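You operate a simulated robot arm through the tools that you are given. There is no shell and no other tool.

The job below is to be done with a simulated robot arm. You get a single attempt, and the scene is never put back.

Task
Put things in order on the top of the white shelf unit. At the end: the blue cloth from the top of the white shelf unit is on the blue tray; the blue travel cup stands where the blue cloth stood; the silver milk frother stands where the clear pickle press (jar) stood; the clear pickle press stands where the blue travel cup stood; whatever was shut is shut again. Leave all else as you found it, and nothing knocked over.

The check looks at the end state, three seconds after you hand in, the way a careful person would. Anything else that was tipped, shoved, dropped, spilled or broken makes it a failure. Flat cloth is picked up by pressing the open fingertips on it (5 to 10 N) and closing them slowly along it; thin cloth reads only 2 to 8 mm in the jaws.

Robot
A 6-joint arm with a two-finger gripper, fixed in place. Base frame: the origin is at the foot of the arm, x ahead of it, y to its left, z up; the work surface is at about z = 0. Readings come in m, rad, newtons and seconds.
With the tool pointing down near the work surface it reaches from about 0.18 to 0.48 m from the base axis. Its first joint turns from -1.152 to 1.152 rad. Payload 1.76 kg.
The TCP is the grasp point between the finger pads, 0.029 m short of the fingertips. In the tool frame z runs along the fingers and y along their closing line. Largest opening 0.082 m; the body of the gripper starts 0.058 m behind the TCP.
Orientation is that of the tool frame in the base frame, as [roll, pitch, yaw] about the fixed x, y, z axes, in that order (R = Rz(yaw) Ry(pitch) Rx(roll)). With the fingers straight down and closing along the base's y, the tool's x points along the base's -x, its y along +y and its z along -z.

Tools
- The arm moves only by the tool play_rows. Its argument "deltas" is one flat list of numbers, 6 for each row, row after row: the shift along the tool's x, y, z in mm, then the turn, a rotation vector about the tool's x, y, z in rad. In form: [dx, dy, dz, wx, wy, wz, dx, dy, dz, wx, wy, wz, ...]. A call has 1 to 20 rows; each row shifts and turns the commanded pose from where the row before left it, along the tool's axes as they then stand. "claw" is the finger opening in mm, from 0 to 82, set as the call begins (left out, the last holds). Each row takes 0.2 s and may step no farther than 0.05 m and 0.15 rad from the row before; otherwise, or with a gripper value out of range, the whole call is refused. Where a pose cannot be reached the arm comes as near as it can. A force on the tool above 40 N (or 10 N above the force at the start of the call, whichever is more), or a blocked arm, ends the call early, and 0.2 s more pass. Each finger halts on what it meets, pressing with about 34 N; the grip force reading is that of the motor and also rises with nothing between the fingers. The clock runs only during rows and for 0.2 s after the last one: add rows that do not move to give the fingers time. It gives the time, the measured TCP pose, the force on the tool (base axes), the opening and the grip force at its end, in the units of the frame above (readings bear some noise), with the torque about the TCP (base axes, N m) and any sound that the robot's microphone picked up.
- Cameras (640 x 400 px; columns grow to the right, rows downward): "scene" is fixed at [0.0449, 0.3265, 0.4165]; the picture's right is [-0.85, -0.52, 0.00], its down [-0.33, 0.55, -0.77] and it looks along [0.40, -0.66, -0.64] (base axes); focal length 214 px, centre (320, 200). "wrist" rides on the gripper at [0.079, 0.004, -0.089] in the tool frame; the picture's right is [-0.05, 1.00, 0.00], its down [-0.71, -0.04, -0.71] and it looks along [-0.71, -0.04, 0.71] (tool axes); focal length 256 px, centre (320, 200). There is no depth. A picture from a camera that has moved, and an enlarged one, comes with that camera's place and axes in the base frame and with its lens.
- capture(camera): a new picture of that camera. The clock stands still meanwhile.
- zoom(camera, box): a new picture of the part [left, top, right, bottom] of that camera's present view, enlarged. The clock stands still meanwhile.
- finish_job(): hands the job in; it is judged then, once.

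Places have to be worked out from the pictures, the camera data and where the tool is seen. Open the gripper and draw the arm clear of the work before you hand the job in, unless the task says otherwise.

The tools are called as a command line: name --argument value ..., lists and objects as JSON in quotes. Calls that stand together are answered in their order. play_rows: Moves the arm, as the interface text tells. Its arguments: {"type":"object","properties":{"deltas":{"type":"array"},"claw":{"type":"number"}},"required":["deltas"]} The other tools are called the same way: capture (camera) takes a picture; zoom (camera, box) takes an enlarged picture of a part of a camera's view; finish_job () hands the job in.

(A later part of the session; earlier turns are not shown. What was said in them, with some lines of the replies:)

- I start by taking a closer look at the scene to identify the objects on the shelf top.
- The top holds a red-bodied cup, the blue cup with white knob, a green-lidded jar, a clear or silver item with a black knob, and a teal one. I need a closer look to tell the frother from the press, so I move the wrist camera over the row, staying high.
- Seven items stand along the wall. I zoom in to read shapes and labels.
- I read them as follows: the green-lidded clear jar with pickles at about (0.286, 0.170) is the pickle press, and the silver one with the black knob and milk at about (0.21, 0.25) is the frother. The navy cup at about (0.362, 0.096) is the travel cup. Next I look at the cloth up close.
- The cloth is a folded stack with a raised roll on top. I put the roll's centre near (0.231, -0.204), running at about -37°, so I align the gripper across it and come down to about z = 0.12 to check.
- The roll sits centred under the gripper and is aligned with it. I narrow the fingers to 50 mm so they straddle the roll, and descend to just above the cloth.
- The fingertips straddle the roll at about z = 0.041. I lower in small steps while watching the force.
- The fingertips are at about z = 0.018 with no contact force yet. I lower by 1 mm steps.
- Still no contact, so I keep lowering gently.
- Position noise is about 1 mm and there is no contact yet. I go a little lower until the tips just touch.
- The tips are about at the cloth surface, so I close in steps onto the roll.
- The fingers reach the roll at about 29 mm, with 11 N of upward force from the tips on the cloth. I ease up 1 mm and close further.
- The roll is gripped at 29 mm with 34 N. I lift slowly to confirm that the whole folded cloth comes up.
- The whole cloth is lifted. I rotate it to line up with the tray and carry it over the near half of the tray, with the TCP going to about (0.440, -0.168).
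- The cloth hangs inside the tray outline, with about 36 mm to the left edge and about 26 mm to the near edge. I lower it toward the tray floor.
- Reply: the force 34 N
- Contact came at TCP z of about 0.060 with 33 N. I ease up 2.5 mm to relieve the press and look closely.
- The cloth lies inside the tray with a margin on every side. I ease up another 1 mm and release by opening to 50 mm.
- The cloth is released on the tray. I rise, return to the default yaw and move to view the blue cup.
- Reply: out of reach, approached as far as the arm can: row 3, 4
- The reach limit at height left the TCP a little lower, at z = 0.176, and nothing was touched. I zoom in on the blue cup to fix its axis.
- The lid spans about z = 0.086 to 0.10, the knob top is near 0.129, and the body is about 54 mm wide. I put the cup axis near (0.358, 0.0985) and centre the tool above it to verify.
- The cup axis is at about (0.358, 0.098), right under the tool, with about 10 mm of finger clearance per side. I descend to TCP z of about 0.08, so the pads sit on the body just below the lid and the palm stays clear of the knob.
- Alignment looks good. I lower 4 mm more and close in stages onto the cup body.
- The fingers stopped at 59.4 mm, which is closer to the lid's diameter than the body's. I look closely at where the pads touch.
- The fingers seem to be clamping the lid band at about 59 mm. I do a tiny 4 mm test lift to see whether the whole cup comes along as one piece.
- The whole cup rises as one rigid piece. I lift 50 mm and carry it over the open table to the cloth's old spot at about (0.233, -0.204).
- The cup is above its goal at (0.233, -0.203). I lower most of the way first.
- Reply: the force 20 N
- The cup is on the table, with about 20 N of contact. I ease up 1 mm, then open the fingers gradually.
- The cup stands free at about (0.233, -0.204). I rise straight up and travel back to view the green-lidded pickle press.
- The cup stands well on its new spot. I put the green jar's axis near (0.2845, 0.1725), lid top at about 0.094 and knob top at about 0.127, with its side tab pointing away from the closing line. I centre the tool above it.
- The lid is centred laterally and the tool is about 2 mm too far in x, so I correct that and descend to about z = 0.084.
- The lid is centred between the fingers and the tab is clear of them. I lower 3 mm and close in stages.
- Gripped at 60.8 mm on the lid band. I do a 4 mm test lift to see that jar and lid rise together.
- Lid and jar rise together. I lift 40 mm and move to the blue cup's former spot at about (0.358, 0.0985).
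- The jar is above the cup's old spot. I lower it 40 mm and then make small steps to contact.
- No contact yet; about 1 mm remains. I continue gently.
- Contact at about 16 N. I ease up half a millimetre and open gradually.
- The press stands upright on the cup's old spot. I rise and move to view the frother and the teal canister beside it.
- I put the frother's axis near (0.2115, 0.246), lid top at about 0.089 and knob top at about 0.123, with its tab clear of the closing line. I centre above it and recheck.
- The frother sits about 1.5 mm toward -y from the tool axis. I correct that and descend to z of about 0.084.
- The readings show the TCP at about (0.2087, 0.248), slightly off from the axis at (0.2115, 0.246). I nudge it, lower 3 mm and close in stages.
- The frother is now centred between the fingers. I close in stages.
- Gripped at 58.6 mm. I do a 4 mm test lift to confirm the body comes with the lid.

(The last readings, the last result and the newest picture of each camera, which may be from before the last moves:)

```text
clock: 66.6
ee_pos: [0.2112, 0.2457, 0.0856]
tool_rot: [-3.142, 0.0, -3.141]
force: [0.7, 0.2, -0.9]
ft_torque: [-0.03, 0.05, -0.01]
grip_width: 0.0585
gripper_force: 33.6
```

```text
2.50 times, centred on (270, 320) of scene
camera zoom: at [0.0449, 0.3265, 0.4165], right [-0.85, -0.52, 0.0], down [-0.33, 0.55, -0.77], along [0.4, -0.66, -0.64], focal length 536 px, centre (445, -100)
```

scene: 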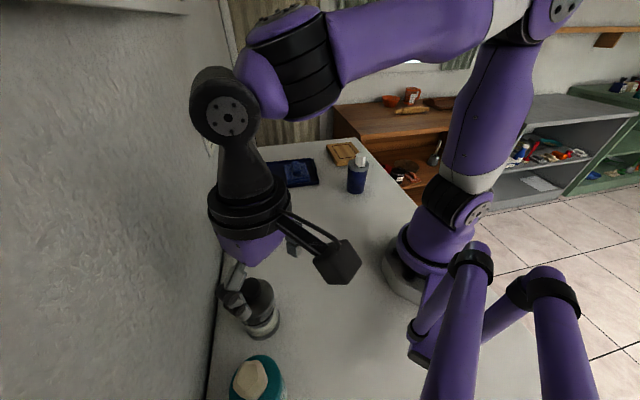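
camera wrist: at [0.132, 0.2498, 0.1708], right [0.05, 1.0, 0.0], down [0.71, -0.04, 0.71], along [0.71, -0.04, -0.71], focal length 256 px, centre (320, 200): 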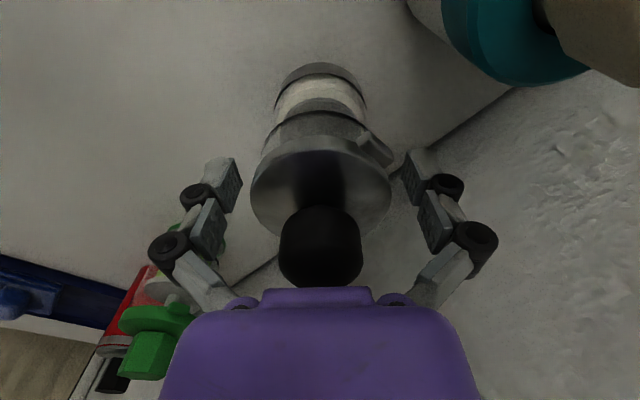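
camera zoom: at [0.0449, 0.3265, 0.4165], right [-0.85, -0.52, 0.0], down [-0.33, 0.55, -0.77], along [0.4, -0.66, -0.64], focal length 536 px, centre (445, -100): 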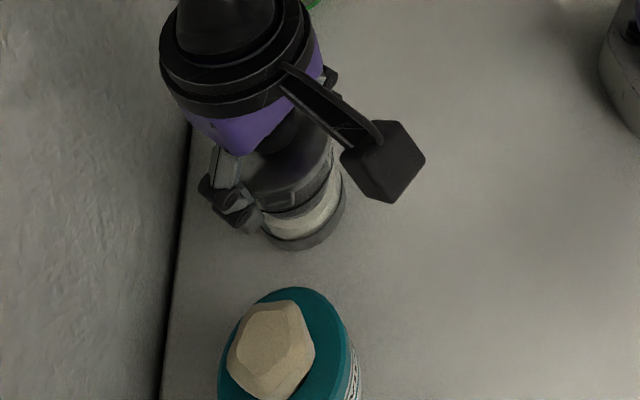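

The frother rises as one piece. I lift 40 mm and move it to the pickle press's old spot at about (0.285, 0.172).

play_rows --deltas '[0, 0, -10, 0, 0, 0, 0, 0, -15, 0, 0, 0, 0, 0, -15, 0, 0, 0, -6, -6, 0, 0, 0, 0, -13, -13, 0, 0, 0, 0, -16, -16, 0, 0, 0, 0, -16, -16, 0, 0, 0, 0, -13, -13, 0, 0, 0, 0, -9.8, -9.8, 0, 0, 0, 0, 0, 0, 0, 0, 0, 0]' --claw 48

capture --camera "scene"

capture --camera "wrist"

```text
clock: 68.8
ee_pos: [0.2851, 0.1715, 0.1242]
tool_rot: [-3.141, 0.001, 3.142]
force: [-0.1, -0.6, -0.4]
ft_torque: [-0.01, -0.01, 0.02]
grip_width: 0.0583
gripper_force: 33.5
```

```text
taken
```

scene: 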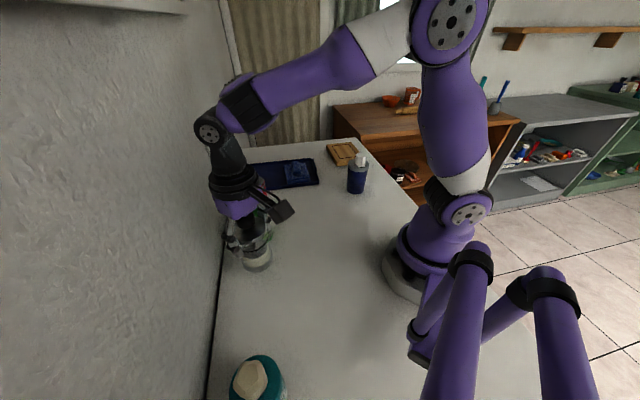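

```text
taken
camera wrist: at [0.2063, 0.1753, 0.2137], right [0.05, 1.0, 0.0], down [0.71, -0.04, 0.71], along [0.71, -0.04, -0.71], focal length 256 px, centre (320, 200)
```

wrist: 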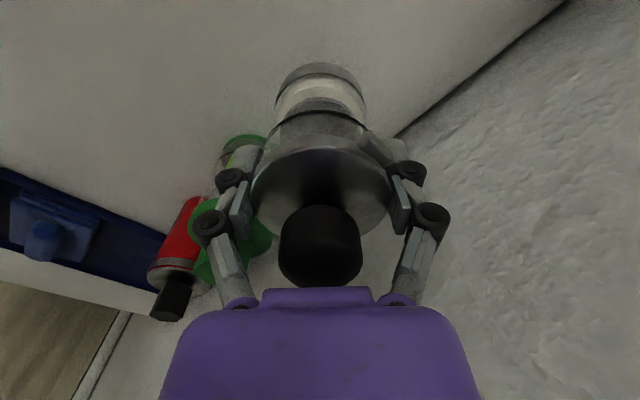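

The frother hangs over the target with clearance from the green jar. I lower it 40 mm, then in small steps.

play_rows --deltas '[0, 0, 12, 0, 0, 0, 0, 0, 12, 0, 0, 0, 0, 0, 9, 0, 0, 0, 0, 0, 5, 0, 0, 0, 0, 0, 2, 0, 0, 0, 0, 0, 0, 0, 0, 0]' --claw 48

play_rows --deltas '[0, 0, 1, 0, 0, 0, 0, 0, 1, 0, 0, 0, 0, 0, 0, 0, 0, 0]' --claw 48

play_rows --deltas '[0, 0, 0.8, 0, 0, 0, 0, 0, 0, 0, 0, 0]' --claw 48

```text
clock: 70.2
ee_pos: [0.2861, 0.172, 0.0854]
tool_rot: [3.142, 0.0, 3.141]
force: [-0.1, -0.3, -0.9]
ft_torque: [0.03, 0.01, 0.03]
grip_width: 0.0585
gripper_force: 34.5
```

```text
clock: 71.0
ee_pos: [0.2849, 0.1719, 0.0831]
tool_rot: [-3.141, 0.001, -3.14]
force: [0.1, 0.4, -2.9]
ft_torque: [-0.02, 0.03, 0.01]
grip_width: 0.0586
gripper_force: 34.1
```

```text
clock: 71.6
ee_pos: [0.285, 0.173, 0.0825]
tool_rot: [-3.141, 0.002, 3.141]
force: [-2.0, -4.1, 14.3]
ft_torque: [-0.22, 0.17, 0.01]
grip_width: 0.0584
gripper_force: 34.1
```

Contact at about 14 N. I ease up slightly and open gradually.

play_rows --deltas '[0, 0, -0.5, 0, 0, 0, 0, 0, 0, 0, 0, 0]' --claw 48

play_rows --deltas '[0, 0, 0, 0, 0, 0, 0, 0, 0, 0, 0, 0]' --claw 64

play_rows --deltas '[0, 0, 0, 0, 0, 0, 0, 0, 0, 0, 0, 0]' --claw 82

capture --camera "wrist"

zoom --camera "scene" --box '[210, 160, 330, 290]'

```text
clock: 72.2
ee_pos: [0.2866, 0.171, 0.0825]
tool_rot: [3.14, 0.004, -3.139]
force: [-1.4, 2.1, 6.7]
ft_torque: [0.09, 0.04, 0.08]
grip_width: 0.0583
gripper_force: 34.6
```

```text
clock: 72.8
ee_pos: [0.2856, 0.1712, 0.0823]
tool_rot: [3.14, 0.0, -3.141]
force: [0.0, 0.9, 0.6]
ft_torque: [0.02, 0.01, 0.01]
grip_width: 0.0638
gripper_force: 0.1
```

```text
clock: 73.4
ee_pos: [0.2856, 0.1717, 0.0835]
tool_rot: [-3.141, 0.0, -3.141]
force: [-0.2, 0.2, 0.2]
ft_torque: [0.01, 0.0, -0.03]
grip_width: 0.082
gripper_force: 0.0
```

```text
taken
camera wrist: at [0.2061, 0.1754, 0.1711], right [0.05, 1.0, 0.0], down [0.71, -0.04, 0.71], along [0.71, -0.04, -0.71], focal length 256 px, centre (320, 200)
```

wrist: 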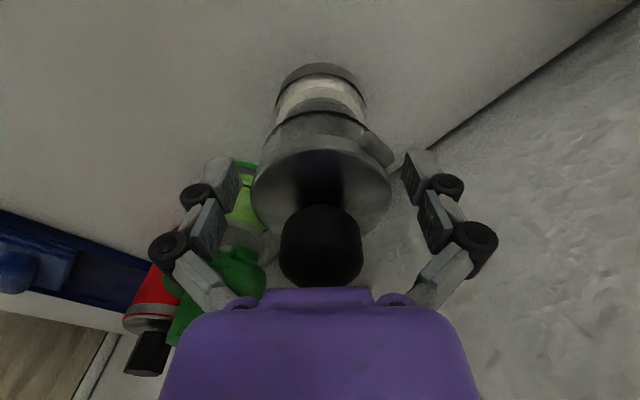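

```text
3.08 times, centred on (270, 225) of scene
camera zoom: at [0.0449, 0.3265, 0.4165], right [-0.85, -0.52, 0.0], down [-0.33, 0.55, -0.77], along [0.4, -0.66, -0.64], focal length 660 px, centre (474, 123)
```

zoom: 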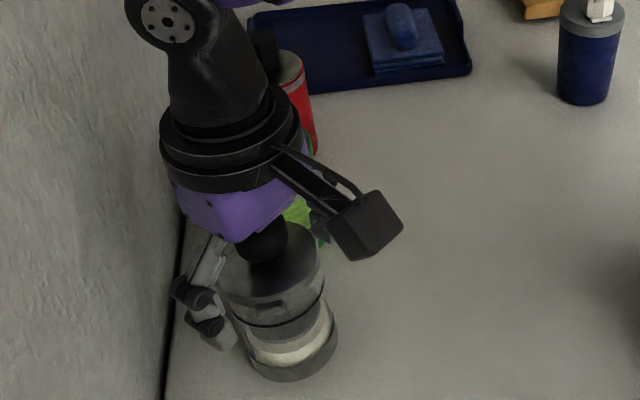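

Everything is placed. I rise straight up and draw the arm back to a clear pose to inspect the result.

play_rows --deltas '[0, 0, -20, 0, 0, 0, 0, 0, -30, 0, 0, 0, 0, 0, -30, 0, 0, 0, 0, 0, -30, 0, 0, 0, 0, 0, -30, 0, 0, 0, 0, 0, -30, 0, 0, 0, 10, -25, 0, 0, 0, 0, 10, -25, 0, 0, 0, 0, 10, -25, 0, 0, 0, 0, 10, -25, 0, 0, 0, 0, 10, -25, 0, 0, 0, 0, 0, 0, 0, 0, 0, 0]' --claw 82

capture --camera "scene"

capture --camera "wrist"

```text
clock: 76.0
ee_pos: [0.2351, 0.0442, 0.2518]
tool_rot: [-3.141, 0.0, 3.141]
force: [-0.6, -0.4, 0.1]
ft_torque: [-0.03, -0.03, -0.01]
grip_width: 0.082
gripper_force: 0.0
```

```text
taken
```

scene: 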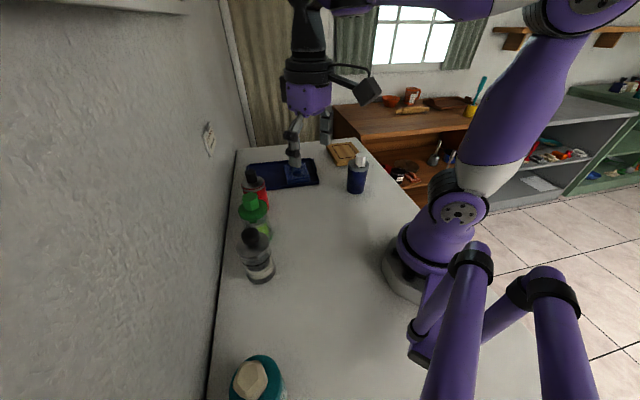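

```text
taken
camera wrist: at [0.1553, 0.0479, 0.3405], right [0.05, 1.0, 0.0], down [0.71, -0.04, 0.71], along [0.71, -0.04, -0.71], focal length 256 px, centre (320, 200)
```

wrist: 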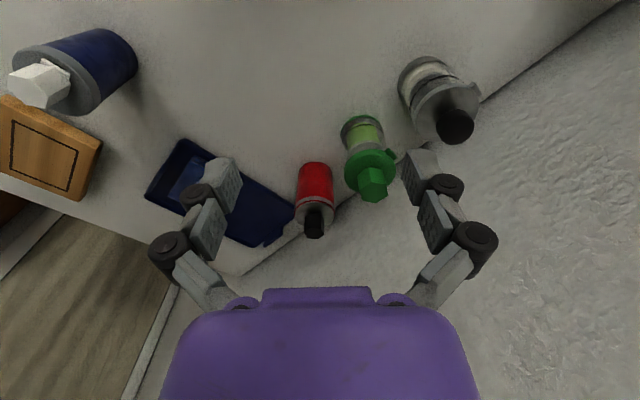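

All items look upright. I zoom in for a final check of the tray, cloth and row before handing in.

zoom --camera "scene" --box '[200, 130, 400, 255]'

zoom --camera "scene" --box '[200, 180, 330, 300]'

zoom --camera "wrist" --box '[120, 100, 320, 260]'

```text
3.20 times, centred on (300, 192) of scene
camera zoom: at [0.0449, 0.3265, 0.4165], right [-0.85, -0.52, 0.0], down [-0.33, 0.55, -0.77], along [0.4, -0.66, -0.64], focal length 686 px, centre (384, 224)
```

zoom: 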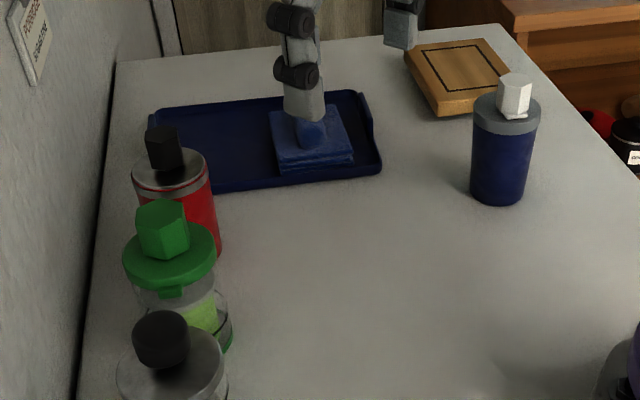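

```text
3.33 times, centred on (265, 240) of scene
camera zoom: at [0.0449, 0.3265, 0.4165], right [-0.85, -0.52, 0.0], down [-0.33, 0.55, -0.77], along [0.4, -0.66, -0.64], focal length 715 px, centre (503, 67)
```

zoom: 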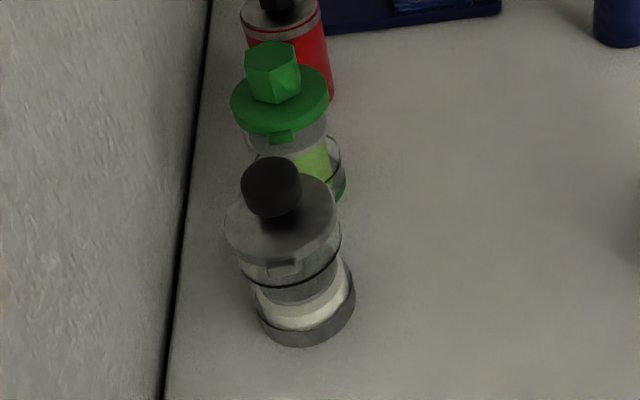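

```text
2.50 times, centred on (220, 180) of wrist
camera zoom: at [0.1553, 0.0479, 0.3405], right [0.05, 1.0, 0.0], down [0.71, -0.04, 0.71], along [0.71, -0.04, -0.71], focal length 640 px, centre (570, 250)
```

zoom: 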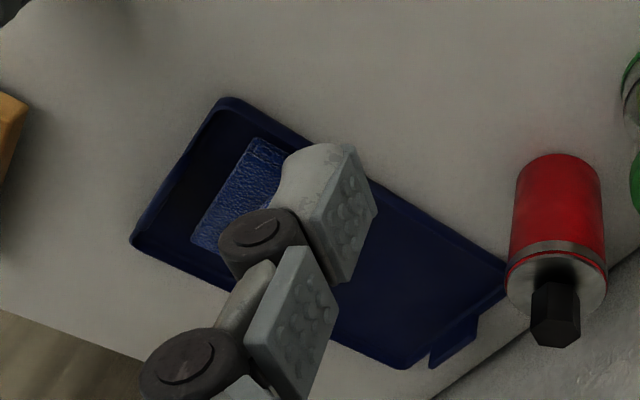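

The cloth lies on the unmoved tray and the cup is on the cloth's old spot. The press is on the cup's spot and the frother on the press's, all upright and shut. The gripper is open and the arm is clear, so I hand in.

finish_job

```text
The job is handed in.
```

I moved all four items and handed the job in. I haven't seen the result of the check.

- **Blue cloth:** it lies flat inside the blue tray, on the near half because the tray's middle is beyond the arm's reach.
- **Blue travel cup:** it stands where the cloth was, at about (0.234, -0.204).
- **Clear pickle press:** it stands where the cup was, at about (0.358, 0.099).
- **Silver milk frother:** it stands where the press was, at about (0.285, 0.172).

I worked out which was which from looks. I took the green-lidded clear jar with green contents as the pickle press, and the silver-lidded one with the black knob and white contents as the frother. Neither has a readable label, so those two rest on my judgement.

I lifted the cup, press and frother by their lid bands, and each came up in one piece with its lid still on. In the last pictures those three were upright, and the tray, the red cup and the wooden board were where they started. I did not take a new look at the soap bottle and the sugar jar at the far end, but the arm did not work near them.

The gripper is open and the arm is clear of the work.
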